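You operate a simulated robot arm through the tools that you are given. There is no shell and no other tool. Be economical: measure what you need, move in short steps, check, and stop when the job is done.

The job below is to be done with a simulated robot arm. You get a single attempt, and the scene is never put back.

## Task
Wipe the dirt off the can in the grey cradle with the orange block.
Fine: the dirt lies on its lid; clamp it first with the blue lever; block back, lever open again, can into the low green tray. Set down upright: orange and grey block, little green can. What is to be rubbed or washed off counts as gone when no trace of it is left.

Only the result counts: the job must be done as asked and must still hold three seconds after the hand-in. Knocking over, shifting, dropping, spilling or breaking anything else fails it. Lids that push on must go on centred and level and be pressed home; caps that screw on are set level and turned clockwise until they are tight.

## Robot
A 7-joint arm with a two-finger parallel gripper, fixed in place. Base frame: the origin is at the foot of the arm, x ahead of it, y to its left, z up; the work surface is at about z = 900. Readings come in mm, rad, newtons and seconds.
With the tool pointing down near the work surface it reaches from about 300 to 680 mm from the base axis. Its first joint turns from -1.152 to 1.152 rad. Payload 1.57 kg.
Tool frame: the origin (TCP) lies between the finger pads and is the grasp point; the fingertips stand 30 mm ahead of it; z points along the fingers, y is the line along which they close. The gripper opens to 110 mm. The fingers are 24 mm wide and 12 mm thick; the gripper's body (48 by 112 mm) begins 78 mm behind the TCP.
Orientation is told as [roll, pitch, yaw] about the base's x, y, z axes, in that order, counted from this pose: with the fingers straight down and closing along the base's y, the tool's x points along the base's -x, its y along +y and its z along -z.

## Interface
- The arm moves only by the tool arm_command. Its argument "commands" is one flat list of numbers, 7 for each row, row after row: the shift along the tool's x, y, z in mm, then the turn, a rotation vector about the tool's x, y, z in degrees, then the gripper command, from -1 (shut) to 1 (fully open), values between in proportion. In form: [dx, dy, dz, wx, wy, wz, gripper, dx, dy, dz, wx, wy, wz, gripper, ...]. A call has 1 to 8 rows; each row shifts and turns the commanded pose from where the row before left it, along the tool's axes as they then stand. A row lasts 0.2 s, in which the tool goes at most 50 mm and 0.15 rad; a call with a longer step from one row to the next is refused whole, and so is a gripper value outside its range. A pose out of reach is approached as far as the arm can. The call stops where the force on the tool passes 40 N (or 10 N more than at its start, if that is more) or the arm is blocked; 0.2 s more then pass. The fingers move at their own pace (about 108 mm/s each) and stop on an object; they squeeze with about 24 N. The grip force told is the motor's: it shows also when the fingers shut on nothing. Time passes only in rows, and 0.2 s behind the last, so rows that do not move let the fingers close. It gives the time, the measured TCP pose, the force on the tool (base axes), the opening and the grip force at its end, in the units of the frame above (readings bear some noise), with the torque about the TCP (base axes, N m) and any sound that the robot's microphone picked up, and new pictures: "views" is both (left out), scene, wrist or none.
- Cameras (640 x 400 px; columns grow to the right, rows downward): "scene" is fixed at [185.4, -417.8, 1406.1]; the picture's right is [0.61, -0.79, 0.00], its down [-0.41, -0.32, -0.86] and it looks along [0.68, 0.53, -0.52] (base axes); focal length 289 px, centre (320, 200). "wrist" rides on the gripper at [70, 16, -141] in the tool frame; the picture's right is [-0.23, 0.97, 0.00], its down [-0.86, -0.20, -0.48] and it looks along [-0.47, -0.11, 0.88] (tool axes); focal length 222 px, centre (320, 200). There is no depth. A picture from a camera that has moved, and an enlarged one, comes with that camera's place and axes in the base frame and with its lens. The place of the scene camera against the robot may be out by one fixed shift of up to 25 mm in any direction.
- inspect(camera, box): a new picture of the part [left, top, right, bottom] of that camera's present view, enlarged. No time passes.
- job_done(): hands the job in; it is judged then, once.

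Work in short steps. Places have to be worked out from the pictures, the camera data and where the tool is seen: move nearer, look again, correct. Check each grasp and each placing, and mend what went wrong. You have 120 turns and 200 pictures in all, those below and enlarged ones among them. Open the gripper and draw the arm clear of the work before you hand the job in, unless the task says otherwise; then end with one line.

The tools are called as a command line: name --argument value ..., lists and objects as JSON in quotes. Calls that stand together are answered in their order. arm_command: Moves the arm, as the interface text tells. Its arguments: {"type":"object","properties":{"commands":{"type":"array"},"views":{"type":"string","enum":["both","scene","wrist","none"]}},"required":["commands"]} The other tools are called the same way: inspect (camera, box) takes an enlarged picture of a part of a camera's view; job_done () hands the job in.

At the start:

```text
clock: 0.0
tool_pos: [425.5, 12.7, 1238.0]
ee_rot: [0.001, 0.0, -0.001]
contact_force: [-0.2, 0.5, -0.4]
torque: [0.01, 0.0, -0.04]
opening: 110.0
gripper_force: 0.1
```

scene: 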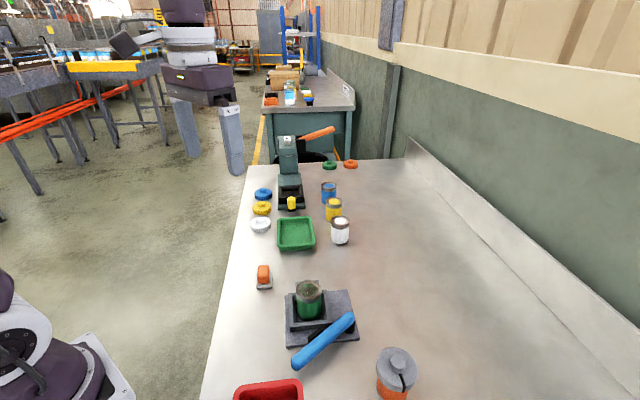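
wrist: 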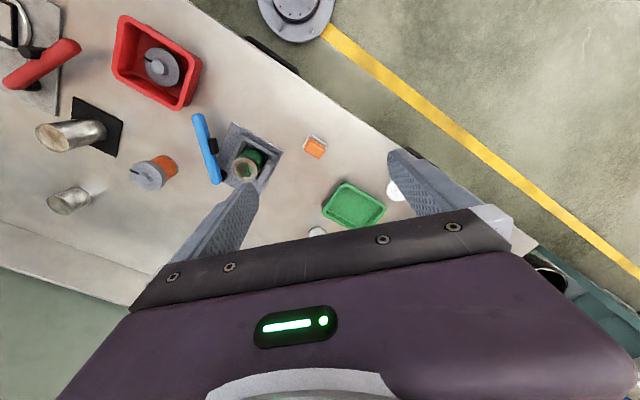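

The can sits in the grey cradle, at roughly x 470, y -140 going by the wrist view. I'll enlarge both views of the work area before moving.

inspect --camera "scene" --box '[220, 200, 420, 400]'

inspect --camera "wrist" --box '[170, 90, 410, 240]'

inspect --camera "scene" --box '[220, 120, 380, 260]'

```text
2.00 times, centred on (320, 300) of scene
camera zoom: at [185.4, -417.8, 1406.1], right [0.61, -0.79, 0.0], down [-0.41, -0.32, -0.86], along [0.68, 0.53, -0.52], focal length 578 px, centre (320, 0)
```

zoom: 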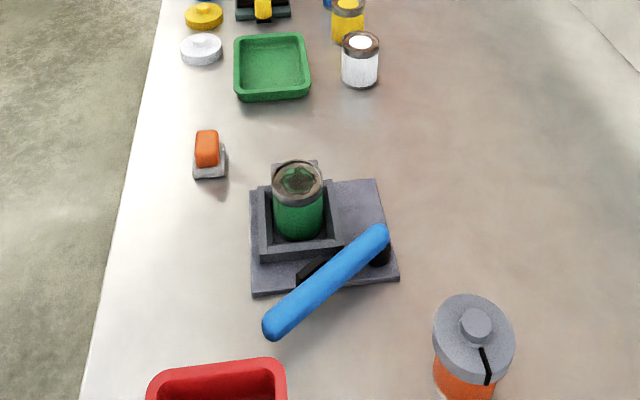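

```text
2.67 times, centred on (290, 165) of wrist
camera zoom: at [356.7, 29.1, 1379.4], right [0.23, 0.97, 0.0], down [0.86, -0.2, 0.48], along [0.47, -0.11, -0.88], focal length 592 px, centre (400, 293)
```

zoom: 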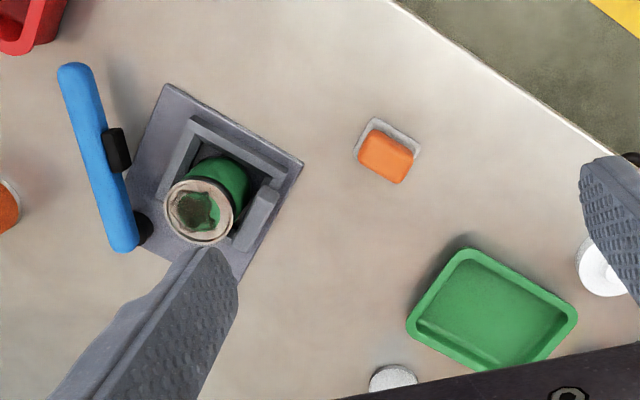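

```text
2.86 times, centred on (300, 190) of scene
camera zoom: at [185.4, -417.8, 1406.1], right [0.61, -0.79, 0.0], down [-0.41, -0.32, -0.86], along [0.68, 0.53, -0.52], focal length 825 px, centre (377, 229)
```

zoom: 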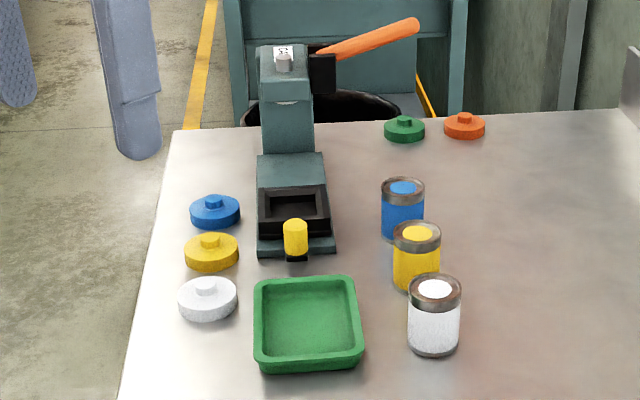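

I'll lower the tool and move it toward the cradle, to see the lever mechanism and the can lid up close.

arm_command --commands '[9, -33, 27, 0, 0, 0, 1, 9, -33, 27, 0, 0, 0, 1, 9, -33, 27, 0, 0, 0, 1, 9, -33, 27, 0, 0, 0, 1]' --views "wrist"

inspect --camera "wrist" --box '[160, 60, 480, 260]'

```text
clock: 1.0
tool_pos: [389.9, -120.6, 1130.1]
ee_rot: [0.002, 0.0, 0.0]
contact_force: [0.1, 1.0, 0.9]
torque: [-0.01, -0.02, 0.0]
opening: 110.0
gripper_force: 0.1
camera wrist: at [321.0, -104.0, 1271.0], right [0.23, 0.97, 0.0], down [0.85, -0.2, 0.48], along [0.47, -0.11, -0.88], focal length 222 px, centre (320, 200)
```

wrist: 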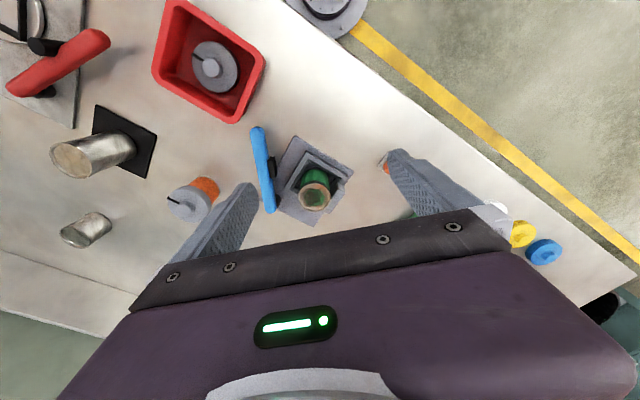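

```text
2.00 times, centred on (320, 160) of wrist
camera zoom: at [321.0, -104.0, 1271.0], right [0.23, 0.97, 0.0], down [0.85, -0.2, 0.48], along [0.47, -0.11, -0.88], focal length 444 px, centre (320, 280)
```

zoom: 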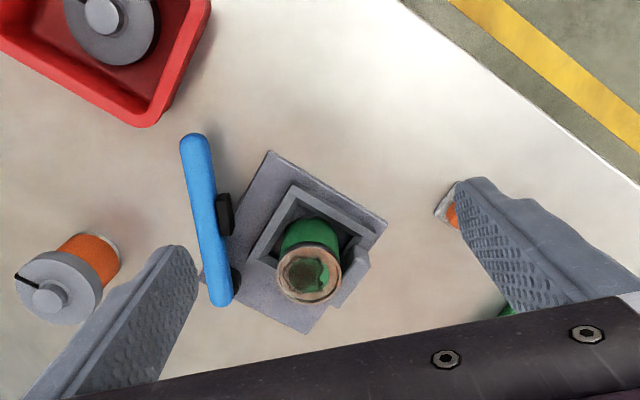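

inspect --camera "scene" --box '[280, 270, 370, 380]'

inspect --camera "wrist" --box '[240, 120, 370, 230]'

```text
3.64 times, centred on (325, 325) of scene
camera zoom: at [185.5, -417.8, 1406.1], right [0.61, -0.79, 0.0], down [-0.41, -0.32, -0.86], along [0.68, 0.53, -0.52], focal length 1050 px, centre (302, -254)
```

zoom: 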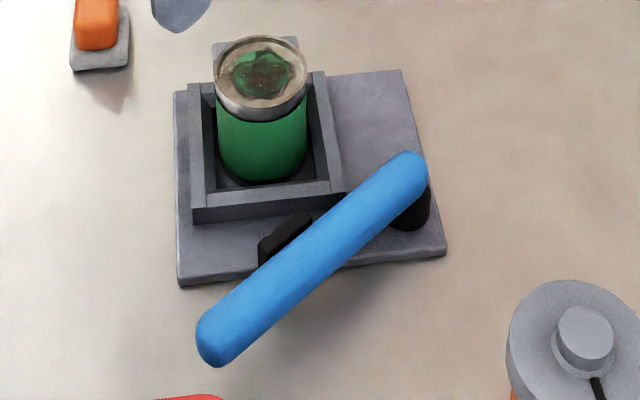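

```text
3.64 times, centred on (305, 175) of wrist
camera zoom: at [321.0, -104.0, 1271.0], right [0.23, 0.97, 0.0], down [0.85, -0.2, 0.48], along [0.47, -0.11, -0.88], focal length 808 px, centre (374, 291)
```

zoom: 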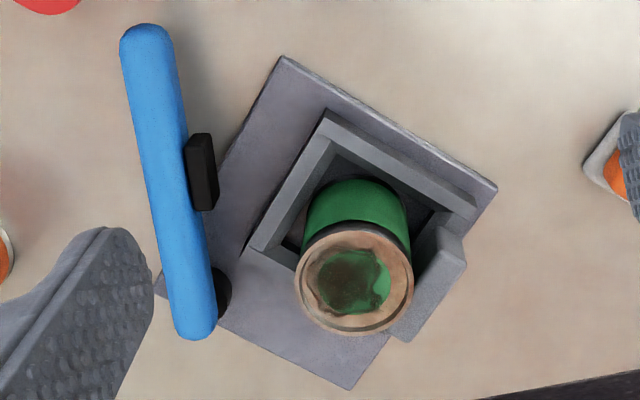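

The lever swings about a vertical post at about (501,-237), and its black pad presses the can against the tall back block. I'll close the fingers and go to a point outside the lever handle, still above it, then check.

arm_command --commands '[0, -43, 10, 0, 0, 0, -1, -1, -43, 35, 0, 0, 0, -1, -1, -43, 55, 0, 0, 0, -1, 0, 0, 0, 0, 0, 0, -1]' --views "both"

```text
refused: row 2 steps farther than a row can; nothing moved
```

arm_command --commands '[0, -43, 10, 0, 0, 0, -1, -1, -43, 15, 0, 0, 0, -1, -1, -43, 20, 0, 0, 0, -1, 0, 0, 45, 0, 0, 0, -1, 0, 0, 0, 0, 0, 0, -1]' --views "both"

```text
clock: 2.2
tool_pos: [391.3, -250.7, 1039.2]
ee_rot: [0.001, 0.0, 0.001]
contact_force: [-0.7, -0.5, -0.6]
torque: [0.02, -0.03, 0.0]
opening: 0.2
gripper_force: 21.3
camera wrist: at [321.8, -234.4, 1179.9], right [0.23, 0.97, 0.0], down [0.86, -0.2, 0.48], along [0.47, -0.11, -0.88], focal length 222 px, centre (320, 200)
```

scene: 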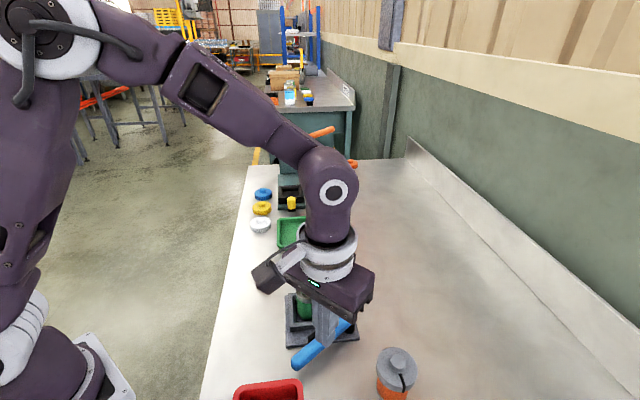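
wrist: 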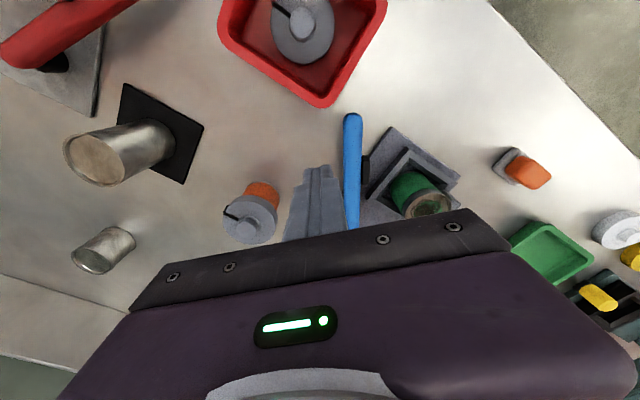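

Fingertips are left of the lever with about 15 mm of gap, and the table below is clear. I'll descend until the tips are level with the lever.

arm_command --commands '[0, 0, 36, 0, 0, 0, -1, 0, 0, 36, 0, 0, 0, -1]' --views "both"

inspect --camera "scene" --box '[240, 280, 400, 390]'

```text
clock: 2.8
tool_pos: [393.6, -248.5, 967.4]
ee_rot: [0.001, 0.0, 0.001]
contact_force: [-0.4, 0.0, 0.1]
torque: [0.02, -0.04, -0.01]
opening: 0.0
gripper_force: 21.8
camera wrist: at [323.8, -232.9, 1108.5], right [0.23, 0.97, 0.0], down [0.86, -0.2, 0.48], along [0.47, -0.11, -0.88], focal length 222 px, centre (320, 200)
```

scene: 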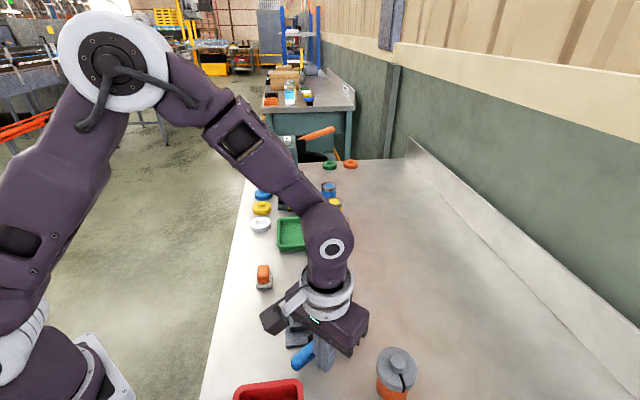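
wrist: 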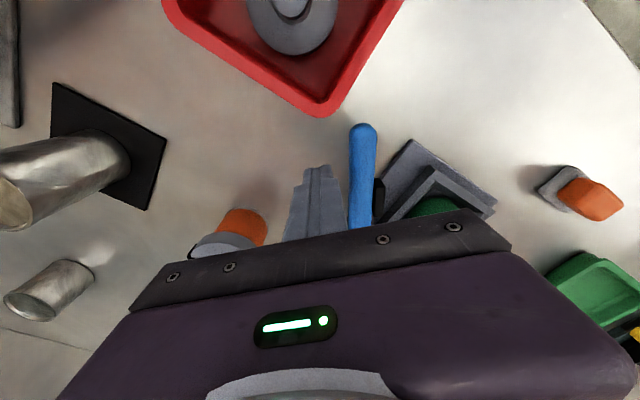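

```text
3.64 times, centred on (320, 335) of scene
camera zoom: at [185.5, -417.8, 1406.1], right [0.61, -0.79, 0.0], down [-0.41, -0.32, -0.86], along [0.68, 0.53, -0.52], focal length 1050 px, centre (320, -291)
```

zoom: 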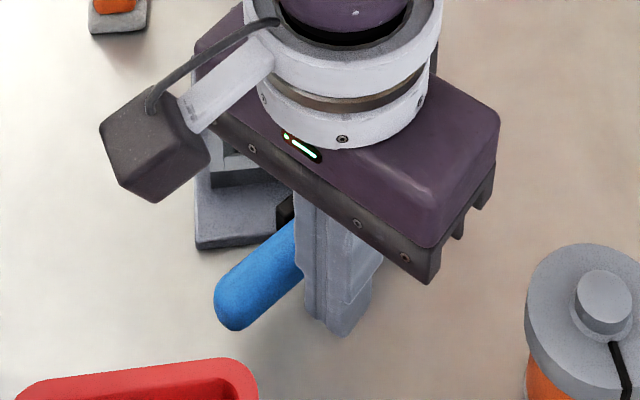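

The tips are beside the handle and overlap it in height. I'll push it gently along +y towards the can in small steps, watching the force.

arm_command --commands '[0, 12, 0, 0, 0, 0, -1, 0, 12, 0, 0, 0, 0, -1, 0, 10, 0, 0, 0, 0, -1, -2, 10, 0, 0, 0, 0, -1]' --views "wrist"

```text
clock: 3.8
tool_pos: [395.6, -204.6, 967.6]
ee_rot: [0.001, -0.001, 0.0]
contact_force: [-0.3, 0.4, 0.1]
torque: [-0.02, 0.02, 0.0]
opening: 0.1
gripper_force: 21.1
camera wrist: at [326.0, -188.3, 1109.7], right [0.23, 0.97, 0.0], down [0.85, -0.2, 0.48], along [0.47, -0.11, -0.88], focal length 222 px, centre (320, 200)
```

wrist: 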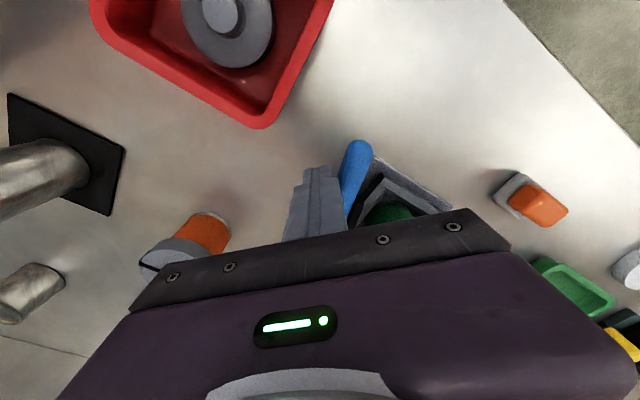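

The lever is turning with almost no resistance. I'll keep pushing in smaller steps until it meets the can.

arm_command --commands '[-2, 8, 0, 0, 0, 0, -1, -2, 7, 0, 0, 0, 0, -1, -2, 6, 0, 0, 0, 0, -1, -2, 5, 0, 0, 0, 0, -1]' --views "wrist"

```text
clock: 4.8
tool_pos: [403.0, -178.9, 968.3]
ee_rot: [0.001, 0.0, 0.002]
contact_force: [-0.2, -0.4, 0.9]
torque: [-0.01, -0.02, -0.02]
opening: 0.0
gripper_force: 21.0
camera wrist: at [333.1, -162.0, 1109.5], right [0.23, 0.97, 0.0], down [0.86, -0.2, 0.48], along [0.47, -0.11, -0.88], focal length 222 px, centre (320, 200)
```

wrist: 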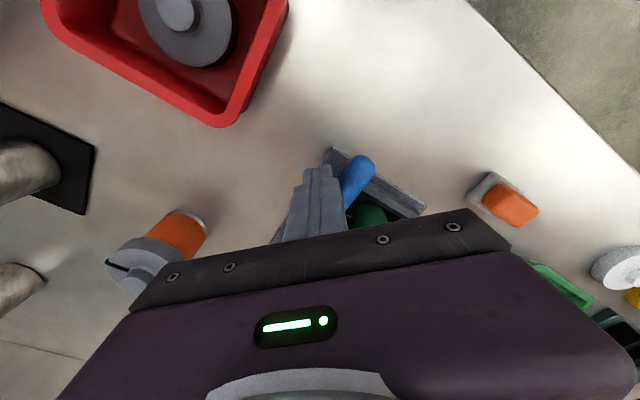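

The lever is now nearly parallel to the frame wall. I'll push on in 4 mm steps and look for contact force or a click.

arm_command --commands '[-2, 4, 0, 0, 0, 0, -1, -2, 4, 0, 0, 0, 0, -1, -2, 3, 0, 0, 0, 0, -1]' --views "wrist"

inspect --camera "wrist" --box '[250, 110, 450, 235]'

inspect --camera "scene" --box '[240, 280, 400, 390]'

```text
clock: 5.4
tool_pos: [402.4, -177.1, 968.7]
ee_rot: [-0.006, 0.003, -0.006]
contact_force: [-6.1, -12.1, -0.7]
torque: [-0.23, 0.12, -0.08]
opening: 0.0
gripper_force: 21.6
stopped in row 3: the force on the tool passed its limit at 45 N (the readings are from after the stop); the commanded pose is now the measured one
camera wrist: at [334.0, -159.1, 1109.8], right [0.23, 0.97, -0.01], down [0.86, -0.2, 0.48], along [0.46, -0.12, -0.88], focal length 222 px, centre (320, 200)
```

wrist: 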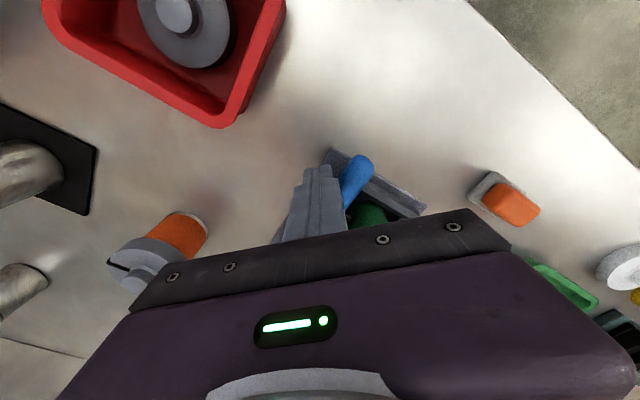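

```text
3.20 times, centred on (350, 172) of wrist
camera zoom: at [334.0, -159.1, 1109.8], right [0.23, 0.97, -0.01], down [0.86, -0.2, 0.48], along [0.46, -0.12, -0.88], focal length 711 px, centre (224, 288)
```

zoom: 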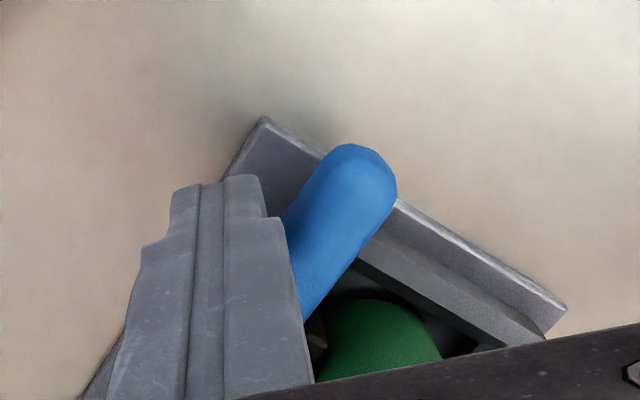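

```text
3.64 times, centred on (320, 335) of scene
camera zoom: at [185.3, -418.1, 1406.0], right [0.61, -0.79, 0.0], down [-0.41, -0.32, -0.86], along [0.68, 0.53, -0.52], focal length 1050 px, centre (320, -291)
```

zoom: 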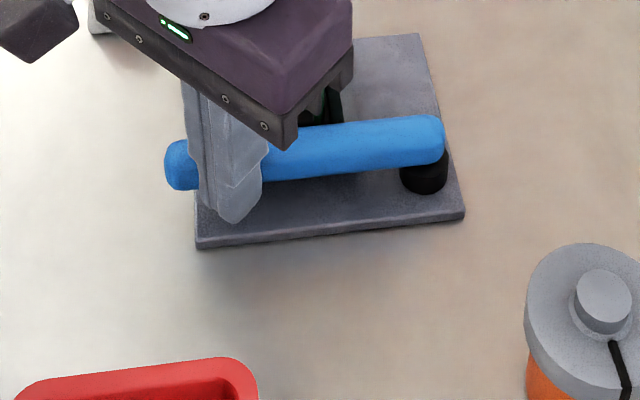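

It hit a firm stop at 45 N with the lever parallel to the wall, so the pad is on the can. I'll back off, rise, and check the lever stays shut.

arm_command --commands '[3, -15, 0, 0, 0, 0, -1, 3, -15, 0, 0, 0, 0, -1, 0, 0, -45, 0, 0, 0, -1, 0, 0, -45, 0, 0, 0, -1, 20, 20, -40, 0, 0, 0, 0, 20, 30, 0, 0, 0, 0, 0.0]' --views "both"

inspect --camera "wrist" --box '[240, 110, 480, 260]'

```text
clock: 6.8
tool_pos: [357.9, -155.2, 1098.1]
ee_rot: [-0.007, 0.004, -0.006]
contact_force: [-0.9, 0.0, -0.6]
torque: [0.0, 0.02, -0.05]
opening: 55.3
gripper_force: 0.1
camera wrist: at [288.5, -136.7, 1240.7], right [0.23, 0.97, -0.01], down [0.86, -0.2, 0.48], along [0.46, -0.12, -0.88], focal length 222 px, centre (320, 200)
```

scene: 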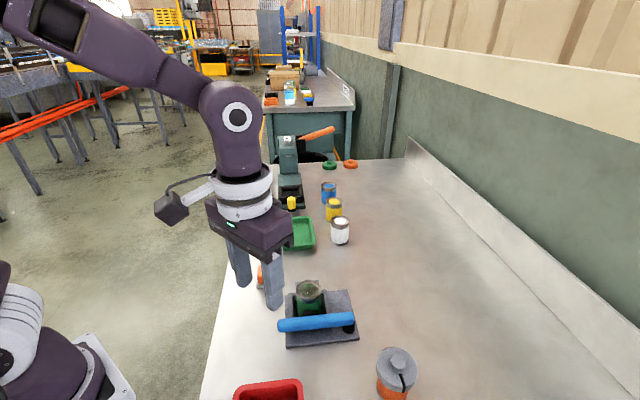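
wrist: 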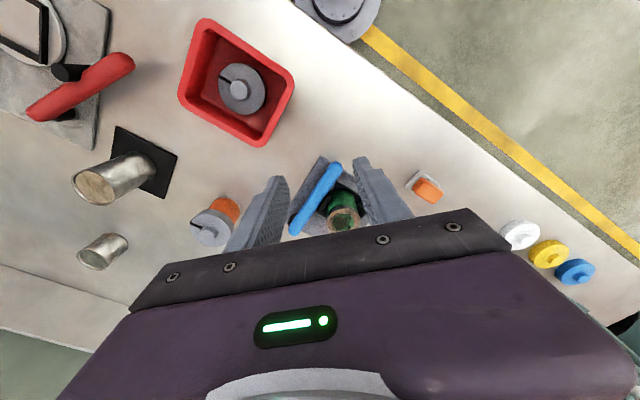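

```text
2.67 times, centred on (360, 185) of wrist
camera zoom: at [288.5, -136.7, 1240.7], right [0.23, 0.97, -0.01], down [0.86, -0.2, 0.48], along [0.46, -0.12, -0.88], focal length 592 px, centre (213, 240)
```

zoom: 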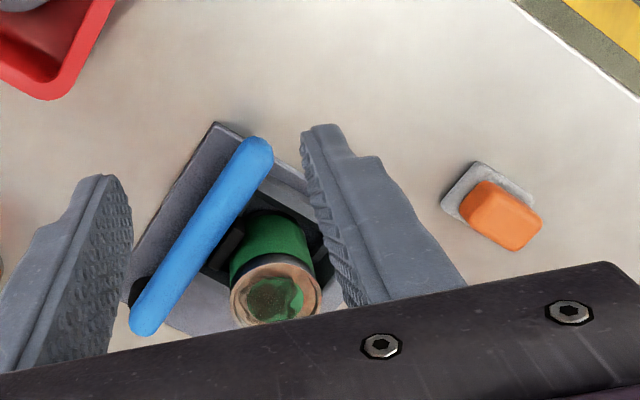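

The lever holds shut and the can looks square against the block. Next I'll go over to the orange and grey block for a closer look.

arm_command --commands '[-10, 40, 0, 0, 0, 0, 1, -15, 40, 5, 0, 0, 0, 1, -15, 40, 20, 0, 0, 0, 1, -15, 40, 25, 0, 0, 0, 1, 0, 0, 10, 0, 0, 0, 1]' --views "wrist"

inspect --camera "wrist" --box '[240, 120, 400, 230]'

inspect --camera "scene" --box '[230, 240, 300, 300]'

```text
clock: 8.0
tool_pos: [412.6, 1.2, 1036.6]
ee_rot: [-0.006, 0.001, -0.005]
contact_force: [-0.2, 0.3, 0.5]
torque: [0.01, -0.02, -0.02]
opening: 109.8
gripper_force: 0.1
camera wrist: at [343.8, 19.2, 1178.0], right [0.23, 0.97, -0.01], down [0.86, -0.2, 0.48], along [0.46, -0.12, -0.88], focal length 222 px, centre (320, 200)
```

wrist: 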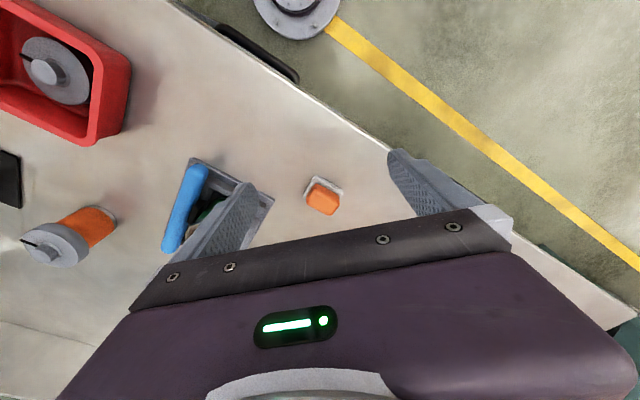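

```text
3.64 times, centred on (320, 175) of wrist
camera zoom: at [343.8, 19.2, 1178.0], right [0.23, 0.97, -0.01], down [0.86, -0.2, 0.48], along [0.46, -0.12, -0.88], focal length 808 px, centre (320, 291)
```

zoom: 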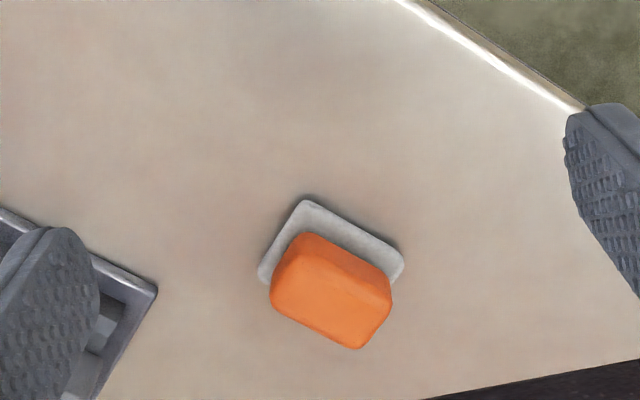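

```text
6.67 times, centred on (265, 270) of scene
camera zoom: at [185.5, -417.8, 1406.1], right [0.61, -0.79, 0.0], down [-0.41, -0.32, -0.86], along [0.68, 0.53, -0.52], focal length 1925 px, centre (687, -267)
```

zoom: 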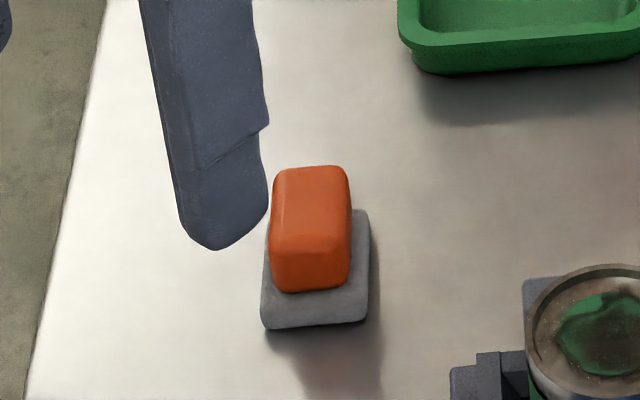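

The block is about 44×35 mm, centred near (476,-11), with its long axis about 41° from x and the orange top at z≈933. I'll move above it and turn about 49° so the fingers close across its short side.

arm_command --commands '[-32, -6, 0, 0, 0, 0, 1, -31, -6, 0, 0, 0, 0, 1, 0, 0, 0, 0, 0, -8.2, 1, 0, 0, 0, 0, 0, -8.2, 1, 0, 0, 0, 0, 0, -8.2, 1, 0, 0, 0, 0, 0, -8.2, 1, 0, 0, 0, 0, 0, -8.2, 0.2, 0, 0, 0, 0, 0, -8.2, 0.2]' --views "both"

inspect --camera "wrist" --box '[220, 120, 420, 245]'

```text
clock: 9.8
tool_pos: [475.6, -8.5, 1036.4]
ee_rot: [-0.002, 0.007, 0.855]
contact_force: [0.6, -0.3, -0.2]
torque: [0.02, 0.0, 0.0]
opening: 66.0
gripper_force: 0.1
camera wrist: at [419.1, -48.7, 1179.0], right [-0.59, 0.81, 0.0], down [0.71, 0.52, 0.47], along [0.39, 0.28, -0.88], focal length 222 px, centre (320, 200)
```

scene: 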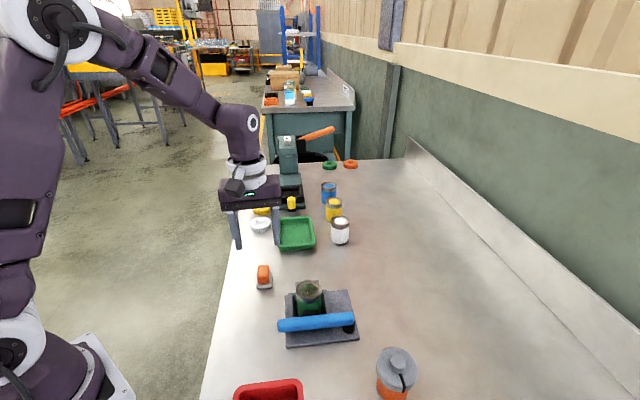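
wrist: 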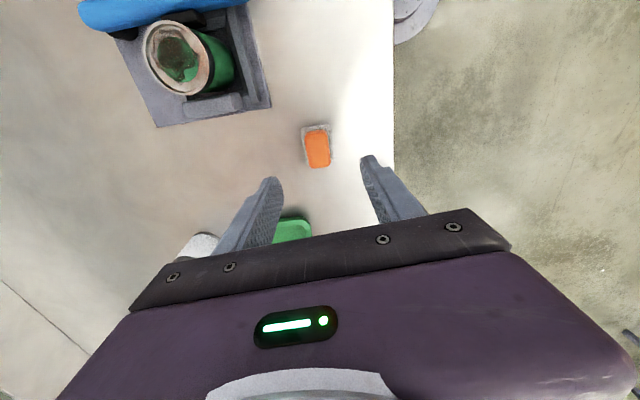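

```text
3.20 times, centred on (320, 182) of wrist
camera zoom: at [419.1, -48.7, 1179.0], right [-0.59, 0.81, 0.0], down [0.71, 0.52, 0.47], along [0.39, 0.28, -0.88], focal length 711 px, centre (320, 256)
```

zoom: 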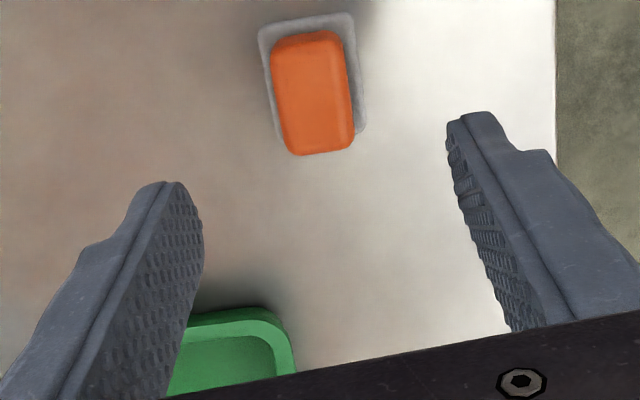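

From this view the block is at about (478,-10) and its axis at 45°. I'll correct the yaw by 4.5° and the centre by 3 mm, then descend to grip the orange part just above the grey base.

arm_command --commands '[-1.2, -2.5, 0, 0, 0, 4.5, 0.2, 0, 0, 40, 0, 0, 0, 0.2, 0, 0, 40, 0, 0, 0, 0.2, 0, 0, 12, 0, 0, 0, 0.2]' --views "both"

inspect --camera "scene" --box '[230, 240, 310, 300]'

inspect --camera "wrist" --box '[240, 120, 400, 220]'

```text
clock: 10.8
tool_pos: [478.1, -8.3, 942.4]
ee_rot: [-0.004, 0.008, 0.775]
contact_force: [0.1, 0.0, 0.7]
torque: [0.0, 0.0, -0.02]
opening: 66.1
gripper_force: 0.1
camera wrist: at [418.2, -44.3, 1084.8], right [-0.52, 0.85, 0.0], down [0.75, 0.46, 0.47], along [0.41, 0.24, -0.88], focal length 222 px, centre (320, 200)
```

scene: 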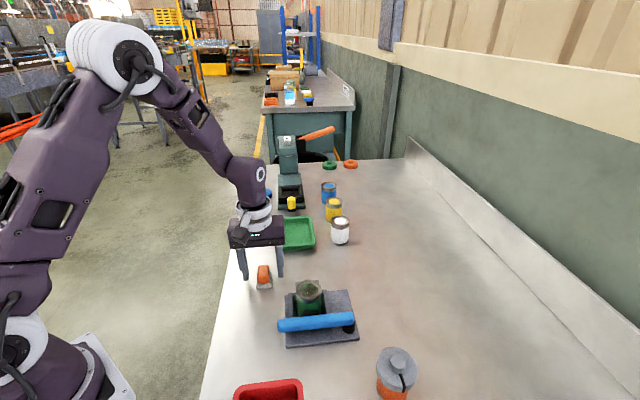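
wrist: 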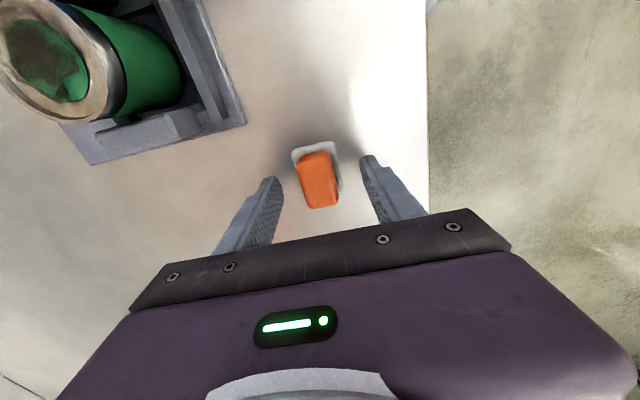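

```text
6.67 times, centred on (270, 270) of scene
camera zoom: at [185.4, -417.8, 1406.1], right [0.61, -0.79, 0.0], down [-0.41, -0.32, -0.86], along [0.68, 0.53, -0.52], focal length 1925 px, centre (653, -267)
```

zoom: 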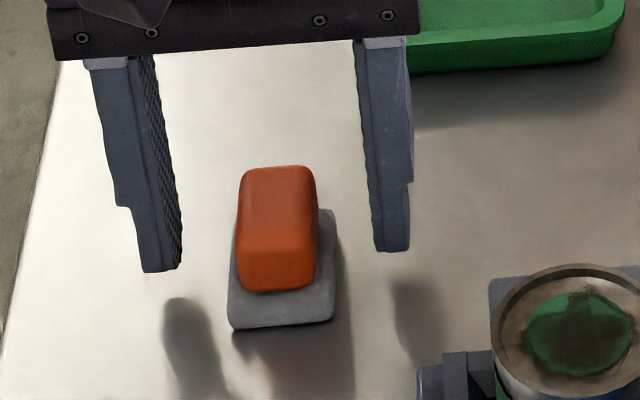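

```text
4.00 times, centred on (320, 170) of wrist
camera zoom: at [418.2, -44.3, 1084.8], right [-0.52, 0.85, 0.0], down [0.75, 0.46, 0.47], along [0.41, 0.24, -0.88], focal length 888 px, centre (320, 320)
```

zoom: 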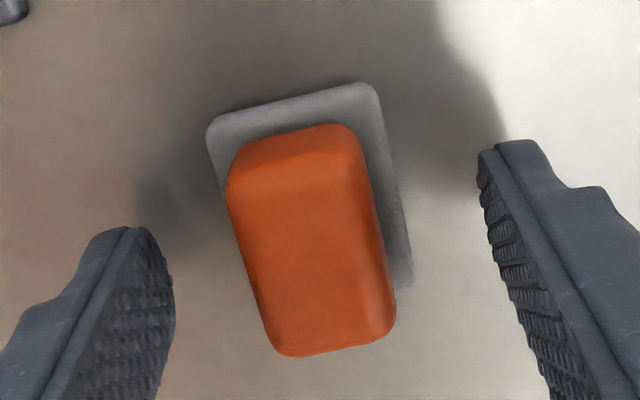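

Alignment is within 2 mm and 1–2°. I'll apply the small correction and close on the orange part.

arm_command --commands '[1.5, -2, 0, 0, 0, 0, 0.2, 0, 0, 0, 0, 0, 0, -0.5, 0, 0, 0, 0, 0, 0, -1, 0, 0, 0, 0, 0, 0, -1]' --views "wrist"

inspect --camera "scene" --box '[230, 240, 310, 300]'

```text
clock: 11.8
tool_pos: [478.2, -9.0, 942.9]
ee_rot: [-0.002, 0.007, 0.775]
contact_force: [-0.7, 0.1, -0.2]
torque: [0.02, 0.0, 0.01]
opening: 25.1
gripper_force: 23.8
camera wrist: at [418.6, -46.9, 1085.4], right [-0.52, 0.85, 0.0], down [0.75, 0.46, 0.47], along [0.41, 0.24, -0.88], focal length 222 px, centre (320, 200)
```

wrist: 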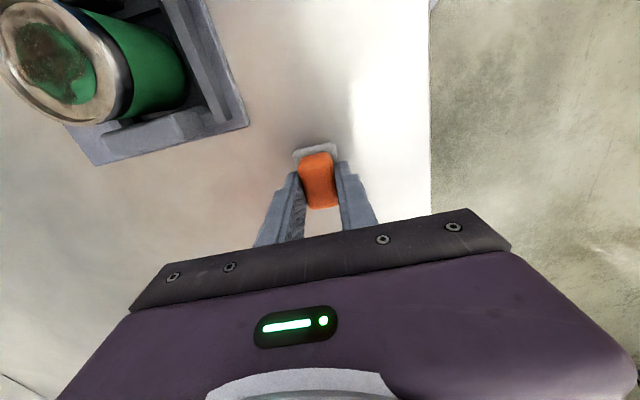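

```text
6.67 times, centred on (270, 270) of scene
camera zoom: at [185.5, -417.8, 1406.1], right [0.61, -0.79, 0.0], down [-0.41, -0.32, -0.86], along [0.68, 0.53, -0.52], focal length 1925 px, centre (653, -267)
```

zoom: 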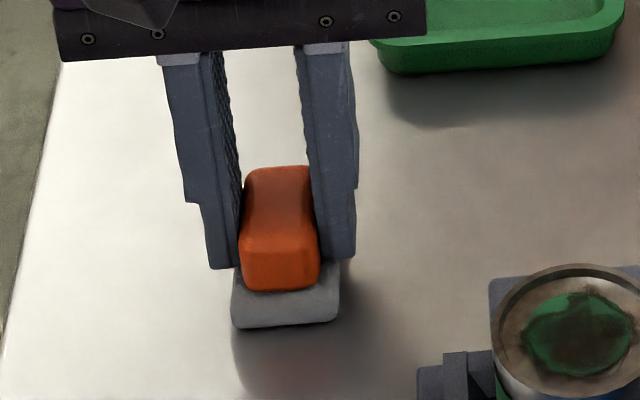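

The block is held (25 mm opening, TCP 43 mm above its underside). I'll lift it and look at the can from above.

arm_command --commands '[0, 0, -40, 0, 0, 0, -1, 0, 0, -45, 0, 0, 0, -1, 0, 0, -45, 0, 0, 0, -1]' --views "both"

inspect --camera "wrist" --box '[90, 10, 330, 160]'

```text
clock: 12.6
tool_pos: [479.1, -11.6, 1072.7]
ee_rot: [-0.001, 0.007, 0.774]
contact_force: [0.4, -1.4, 0.3]
torque: [-0.02, 0.02, -0.02]
opening: 25.0
gripper_force: 23.9
camera wrist: at [418.8, -47.2, 1215.4], right [-0.52, 0.86, 0.0], down [0.75, 0.46, 0.47], along [0.41, 0.24, -0.88], focal length 222 px, centre (320, 200)
```

scene: 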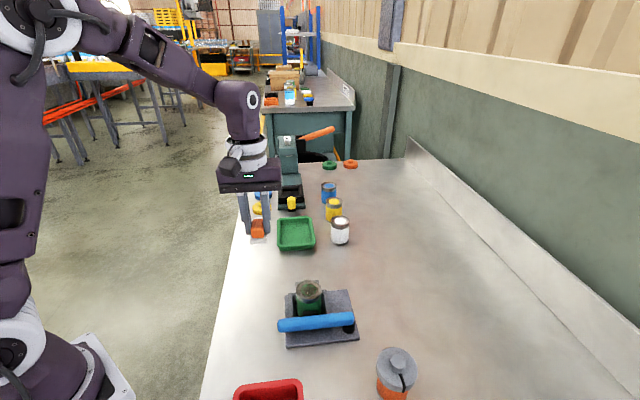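
wrist: 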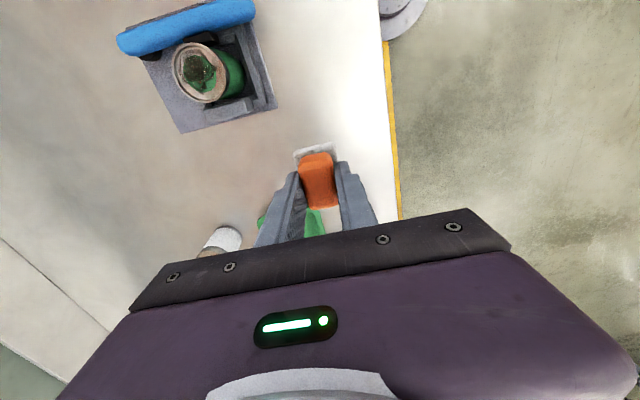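

```text
2.67 times, centred on (210, 85) of wrist
camera zoom: at [418.8, -47.2, 1215.4], right [-0.52, 0.86, 0.0], down [0.75, 0.46, 0.47], along [0.41, 0.24, -0.88], focal length 592 px, centre (613, 507)
```

zoom: 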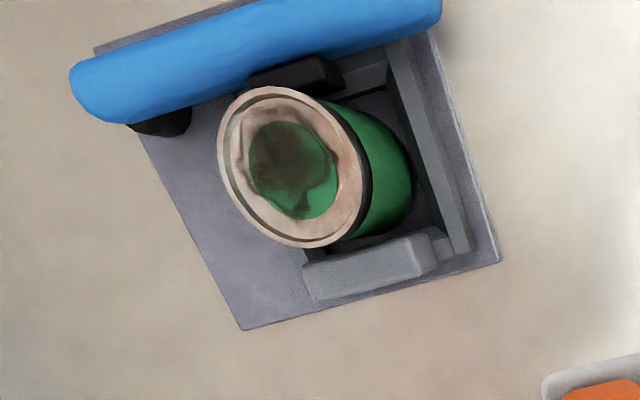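

The can is clamped between the pad and the back block, with its lid centre near (474,-150) at z≈970. I'll carry the block over the lid and drop to just above it.

arm_command --commands '[33.4, -31.7, 0, 0, 0, 0, -1, 33.4, -31.7, 0, 0, 0, 0, -1, 33.4, -31.7, 0, 0, 0, 0, -1, 0, 0, 40, 0, 0, 0, -1]' --views "both"

inspect --camera "scene" --box '[270, 240, 370, 350]'

inspect --camera "wrist" --box '[220, 80, 420, 240]'

```text
clock: 13.6
tool_pos: [475.4, -151.2, 1033.5]
ee_rot: [-0.003, 0.007, 0.774]
contact_force: [-0.5, -0.1, -0.8]
torque: [0.0, 0.01, 0.01]
opening: 25.1
gripper_force: 23.5
camera wrist: at [414.7, -188.3, 1176.3], right [-0.52, 0.85, 0.0], down [0.75, 0.46, 0.47], along [0.41, 0.24, -0.88], focal length 222 px, centre (320, 200)
```

scene: 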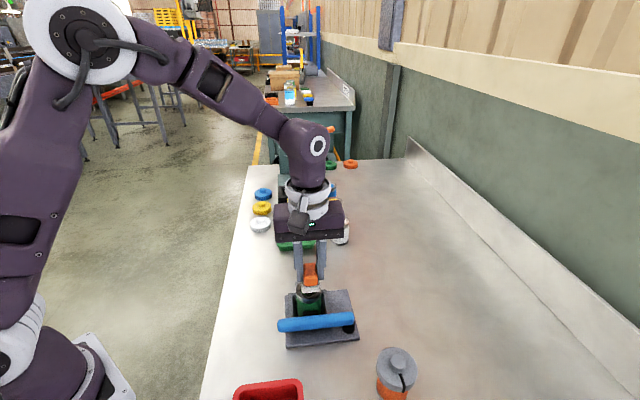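
wrist: 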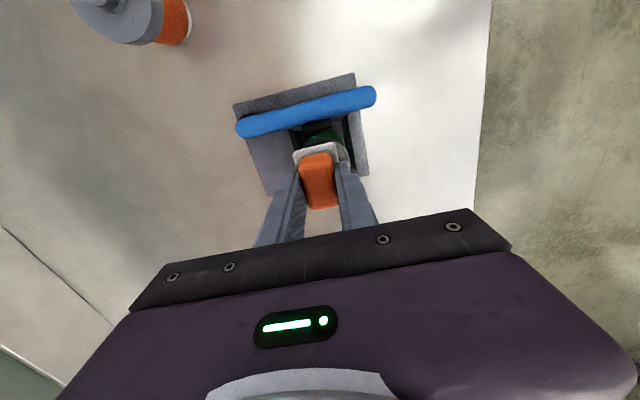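

```text
3.64 times, centred on (320, 295) of scene
camera zoom: at [185.4, -417.8, 1406.1], right [0.61, -0.79, 0.0], down [-0.41, -0.32, -0.86], along [0.68, 0.53, -0.52], focal length 1050 px, centre (320, -146)
```

zoom: 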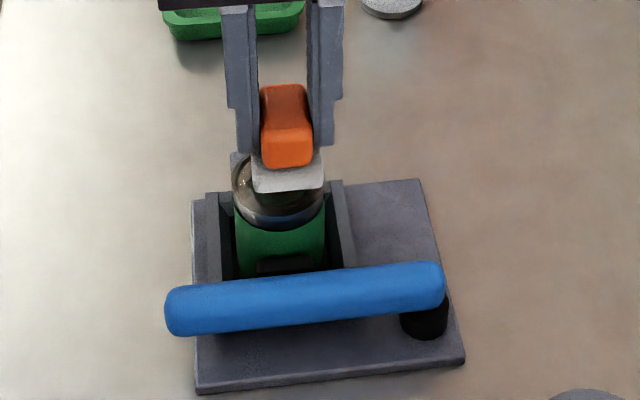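

```text
2.50 times, centred on (320, 160) of wrist
camera zoom: at [414.7, -188.3, 1176.3], right [-0.52, 0.85, 0.0], down [0.75, 0.46, 0.47], along [0.41, 0.24, -0.88], focal length 555 px, centre (320, 300)
```

zoom: 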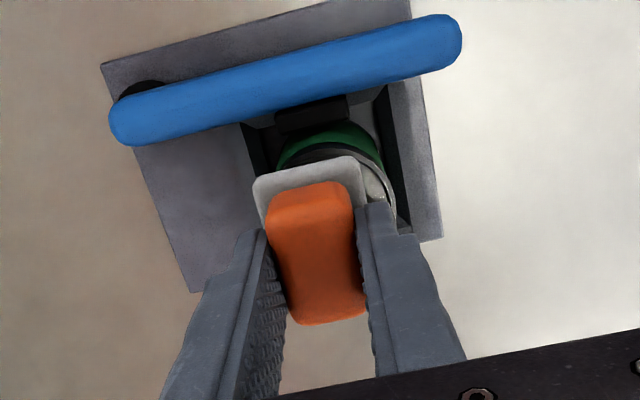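

The block is centred over the lid within 1–2 mm, about 20 mm above it. I'll lower it gently until I feel contact.

arm_command --commands '[0, 0, 9, 0, 0, 0, -1, 0, 0, 3, 0, 0, 0, -1, 0, 0, 2, 0, 0, 0, -1, 0, 0, 1, 0, 0, 0, -1]' --views "none"

```text
clock: 14.6
tool_pos: [474.5, -149.9, 1019.6]
ee_rot: [-0.003, 0.006, 0.776]
contact_force: [-0.2, -0.3, -0.7]
torque: [-0.03, -0.03, 0.01]
opening: 25.0
gripper_force: 24.3
```

No contact yet, with the block's underside at about z 976. I'll go on down in 1.5 mm steps.

arm_command --commands '[0, 0, 1.5, 0, 0, 0, -1, 0, 0, 1.5, 0, 0, 0, -1, 0, 0, 1.5, 0, 0, 0, -1]' --views "scene"

inspect --camera "scene" --box '[270, 250, 360, 350]'

```text
clock: 15.4
tool_pos: [474.0, -149.3, 1016.5]
ee_rot: [-0.003, 0.005, 0.775]
contact_force: [-2.0, 2.1, 18.0]
torque: [0.1, 0.12, 0.03]
opening: 25.4
gripper_force: 23.6
```

scene: 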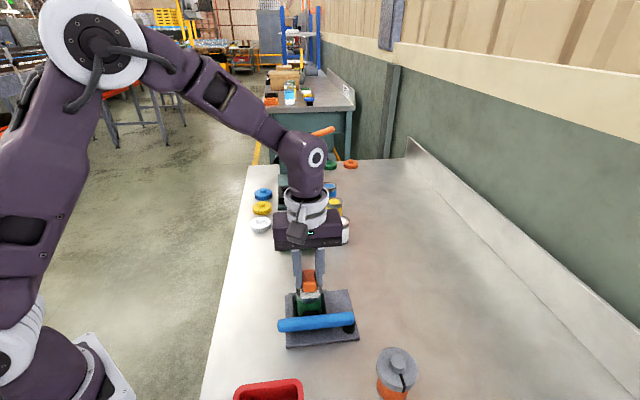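

```text
4.00 times, centred on (315, 300) of scene
camera zoom: at [185.1, -417.6, 1406.2], right [0.61, -0.79, 0.0], down [-0.41, -0.32, -0.86], along [0.68, 0.53, -0.52], focal length 1155 px, centre (340, -200)
```

zoom: 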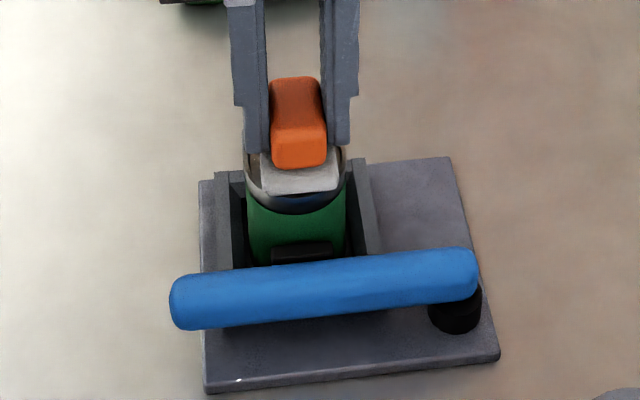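

Contact at 18 N with the lid at z≈974. I'll rub with short strokes, first along the tool's y.

arm_command --commands '[0, 5, 0, 0, 0, 0, -1, 0, 5, 0, 0, 0, 0, -1, 0, -5, 0, 0, 0, 0, -1, 0, -5, 0, 0, 0, 0, -1, 0, -5, 0, 0, 0, 0, -1, 0, -5, 0, 0, 0, 0, -1, 0, 5, 0, 0, 0, 0, -1, 0, 5, 0, 0, 0, 0, -1]' --views "none"

arm_command --commands '[5, 0, 0, 0, 0, 0, -1, 5, 0, 0, 0, 0, 0, -1, -5, 0, 0, 0, 0, 0, -1, -5, 0, 0, 0, 0, 0, -1, -5, 0, 0, 0, 0, 0, -1, -5, 0, 0, 0, 0, 0, -1, 5, 0, 0, 0, 0, 0, -1, 5, 0, 0, 0, 0, 0, -1]' --views "wrist"

```text
clock: 17.2
tool_pos: [475.4, -148.7, 1016.0]
ee_rot: [-0.005, 0.005, 0.772]
contact_force: [2.8, -4.5, 15.1]
torque: [-0.17, -0.09, 0.01]
opening: 25.0
gripper_force: 24.2
```

```text
clock: 19.0
tool_pos: [474.9, -148.8, 1015.9]
ee_rot: [-0.006, 0.005, 0.775]
contact_force: [4.4, 2.9, 14.0]
torque: [0.19, -0.07, -0.01]
opening: 24.8
gripper_force: 24.2
camera wrist: at [414.1, -184.7, 1158.1], right [-0.52, 0.86, -0.01], down [0.75, 0.46, 0.48], along [0.41, 0.24, -0.88], focal length 222 px, centre (320, 200)
```

wrist: 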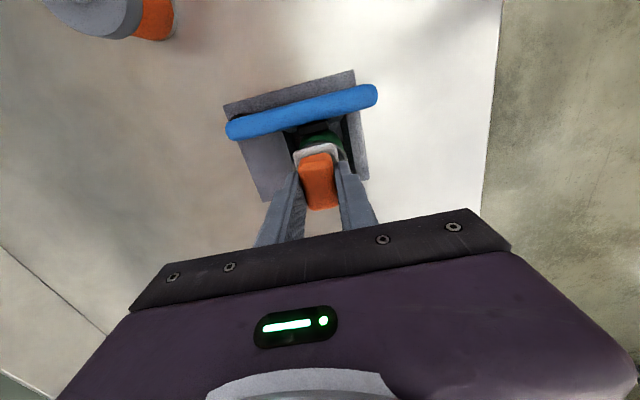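

Both sets of strokes ran with steady contact. I'll lift and step aside to see how much dirt is left.

arm_command --commands '[0, 0, -30, 0, 0, 0, -1, 0, 35, -20, 0, 0, 0, -1, 0, 35, 0, 0, 0, 0, -1]' --views "none"

inspect --camera "wrist" --box '[150, 80, 350, 205]'

inspect --camera "scene" --box '[280, 265, 340, 325]'

```text
clock: 19.8
tool_pos: [426.5, -99.6, 1066.6]
ee_rot: [0.0, 0.006, 0.774]
contact_force: [-0.3, -0.2, -1.0]
torque: [-0.03, -0.02, 0.01]
opening: 25.1
gripper_force: 23.8
```

```text
3.20 times, centred on (250, 142) of wrist
camera zoom: at [365.9, -136.0, 1208.2], right [-0.52, 0.85, 0.0], down [0.75, 0.46, 0.47], along [0.41, 0.24, -0.88], focal length 711 px, centre (544, 384)
```

zoom: 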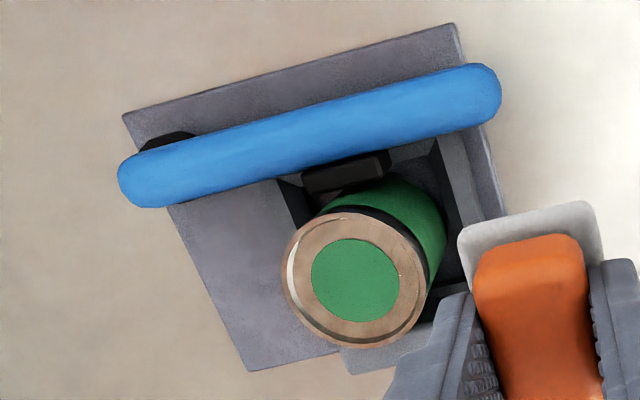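

```text
6.67 times, centred on (310, 295) of scene
camera zoom: at [185.4, -417.8, 1406.1], right [0.61, -0.79, 0.0], down [-0.41, -0.32, -0.86], along [0.68, 0.53, -0.52], focal length 1925 px, centre (387, -433)
```

zoom: 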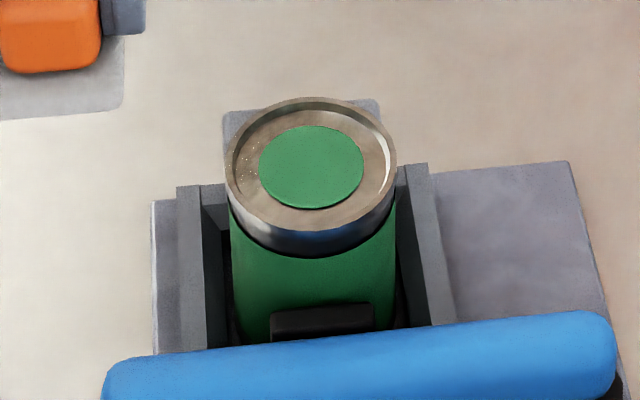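

The green disc looks clean, but there may be fine specks on the metal ring. I'll enlarge it further.

inspect --camera "wrist" --box '[232, 138, 292, 192]'

inspect --camera "scene" --box '[298, 277, 324, 303]'

```text
7.41 times, centred on (262, 165) of wrist
camera zoom: at [365.9, -136.0, 1208.2], right [-0.52, 0.85, 0.0], down [0.75, 0.46, 0.47], along [0.41, 0.24, -0.88], focal length 1645 px, centre (750, 459)
```

zoom: 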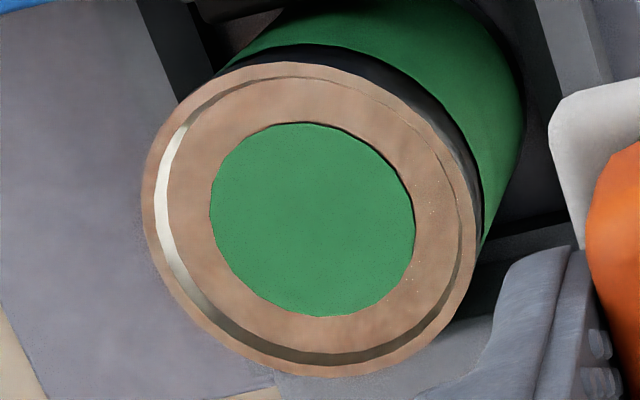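

```text
15.38 times, centred on (311, 290) of scene
camera zoom: at [185.4, -417.8, 1406.1], right [0.61, -0.79, 0.0], down [-0.41, -0.32, -0.86], along [0.68, 0.53, -0.52], focal length 4442 px, centre (458, -1185)
```

zoom: 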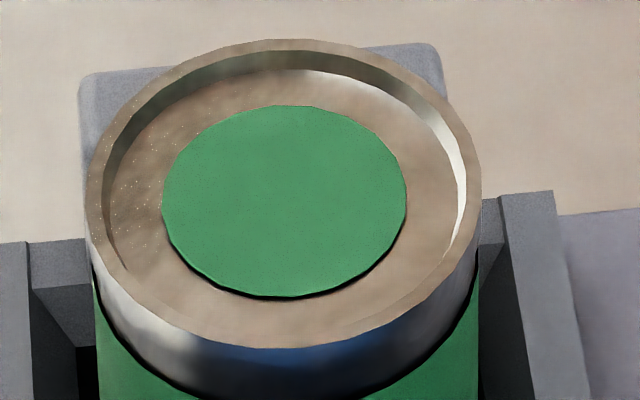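

It looks clean; the sparkle on the ring was there before too. To be safe I'll do a second pass with wider, diagonal strokes.

arm_command --commands '[0, -35, 0, 0, 0, 0, -1, 0, -35, 20, 0, 0, 0, -1, 0, 0, 25, 0, 0, 0, -1, 0, 0, 2.5, 0, 0, 0, -1, 0, 0, 2.5, 0, 0, 0, -1]' --views "none"

arm_command --commands '[5, 5, 0, 0, 0, 0, -1, 5, 5, 0, 0, 0, 0, -1, -6, -6, 0, 0, 0, 0, -1, -6, -6, 0, 0, 0, 0, -1, -6, -6, 0, 0, 0, 0, -1, 8, 8, 0, 0, 0, 0, -1, 5, -5, 0, 0, 0, 0, -1, 5, -5, 0, 0, 0, 0, -1]' --views "none"

arm_command --commands '[-6, 6, 0, 0, 0, 0, -1, -6, 6, 0, 0, 0, 0, -1, -6, 6, 0, 0, 0, 0, -1, 8, -8, 0, 0, 0, 0, -1, 0, 0, -30, 0, 0, 0, -1, 0, 35, -20, 0, 0, 0, -1, 0, 35, 0, 0, 0, 0, -1]' --views "none"

inspect --camera "scene" --box '[250, 240, 370, 350]'

inspect --camera "wrist" --box '[232, 138, 292, 192]'

```text
clock: 21.0
tool_pos: [475.8, -148.2, 1016.9]
ee_rot: [-0.001, 0.007, 0.775]
contact_force: [-0.7, -0.2, -0.4]
torque: [0.04, 0.01, -0.04]
opening: 24.9
gripper_force: 23.7
```

```text
clock: 22.8
tool_pos: [475.2, -163.7, 1015.4]
ee_rot: [-0.001, 0.004, 0.773]
contact_force: [-0.3, 4.5, 10.1]
torque: [0.31, 0.13, -0.06]
opening: 25.0
gripper_force: 23.5
```

```text
clock: 24.4
tool_pos: [427.0, -99.5, 1065.2]
ee_rot: [0.0, 0.007, 0.777]
contact_force: [-0.2, -0.1, -0.2]
torque: [-0.02, 0.0, 0.0]
opening: 24.6
gripper_force: 24.0
```

```text
3.64 times, centred on (310, 295) of scene
camera zoom: at [185.4, -417.8, 1406.1], right [0.61, -0.79, 0.0], down [-0.41, -0.32, -0.86], along [0.68, 0.53, -0.52], focal length 1050 px, centre (356, -146)
```

zoom: 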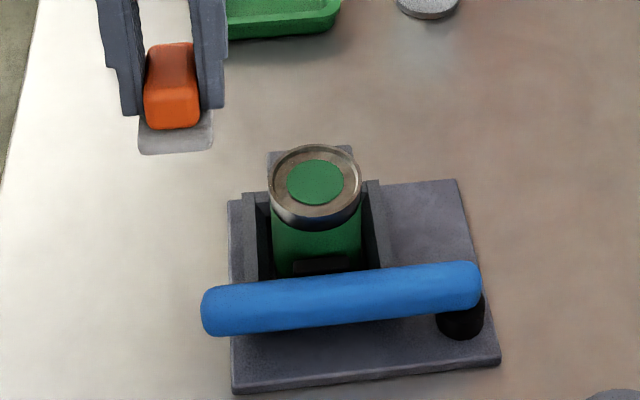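

```text
7.41 times, centred on (262, 165) of wrist
camera zoom: at [366.3, -135.4, 1207.9], right [-0.52, 0.85, 0.0], down [0.75, 0.46, 0.47], along [0.41, 0.24, -0.88], focal length 1645 px, centre (750, 459)
```

zoom: 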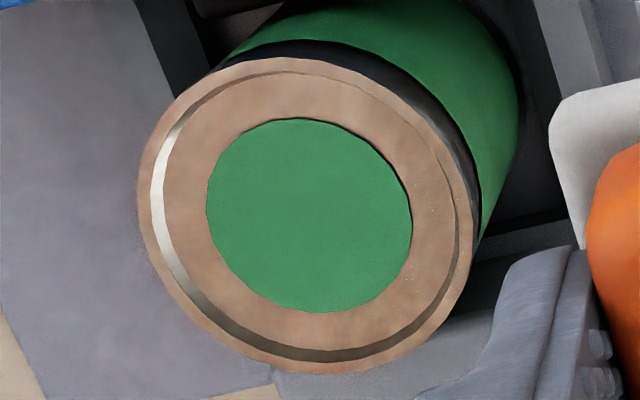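

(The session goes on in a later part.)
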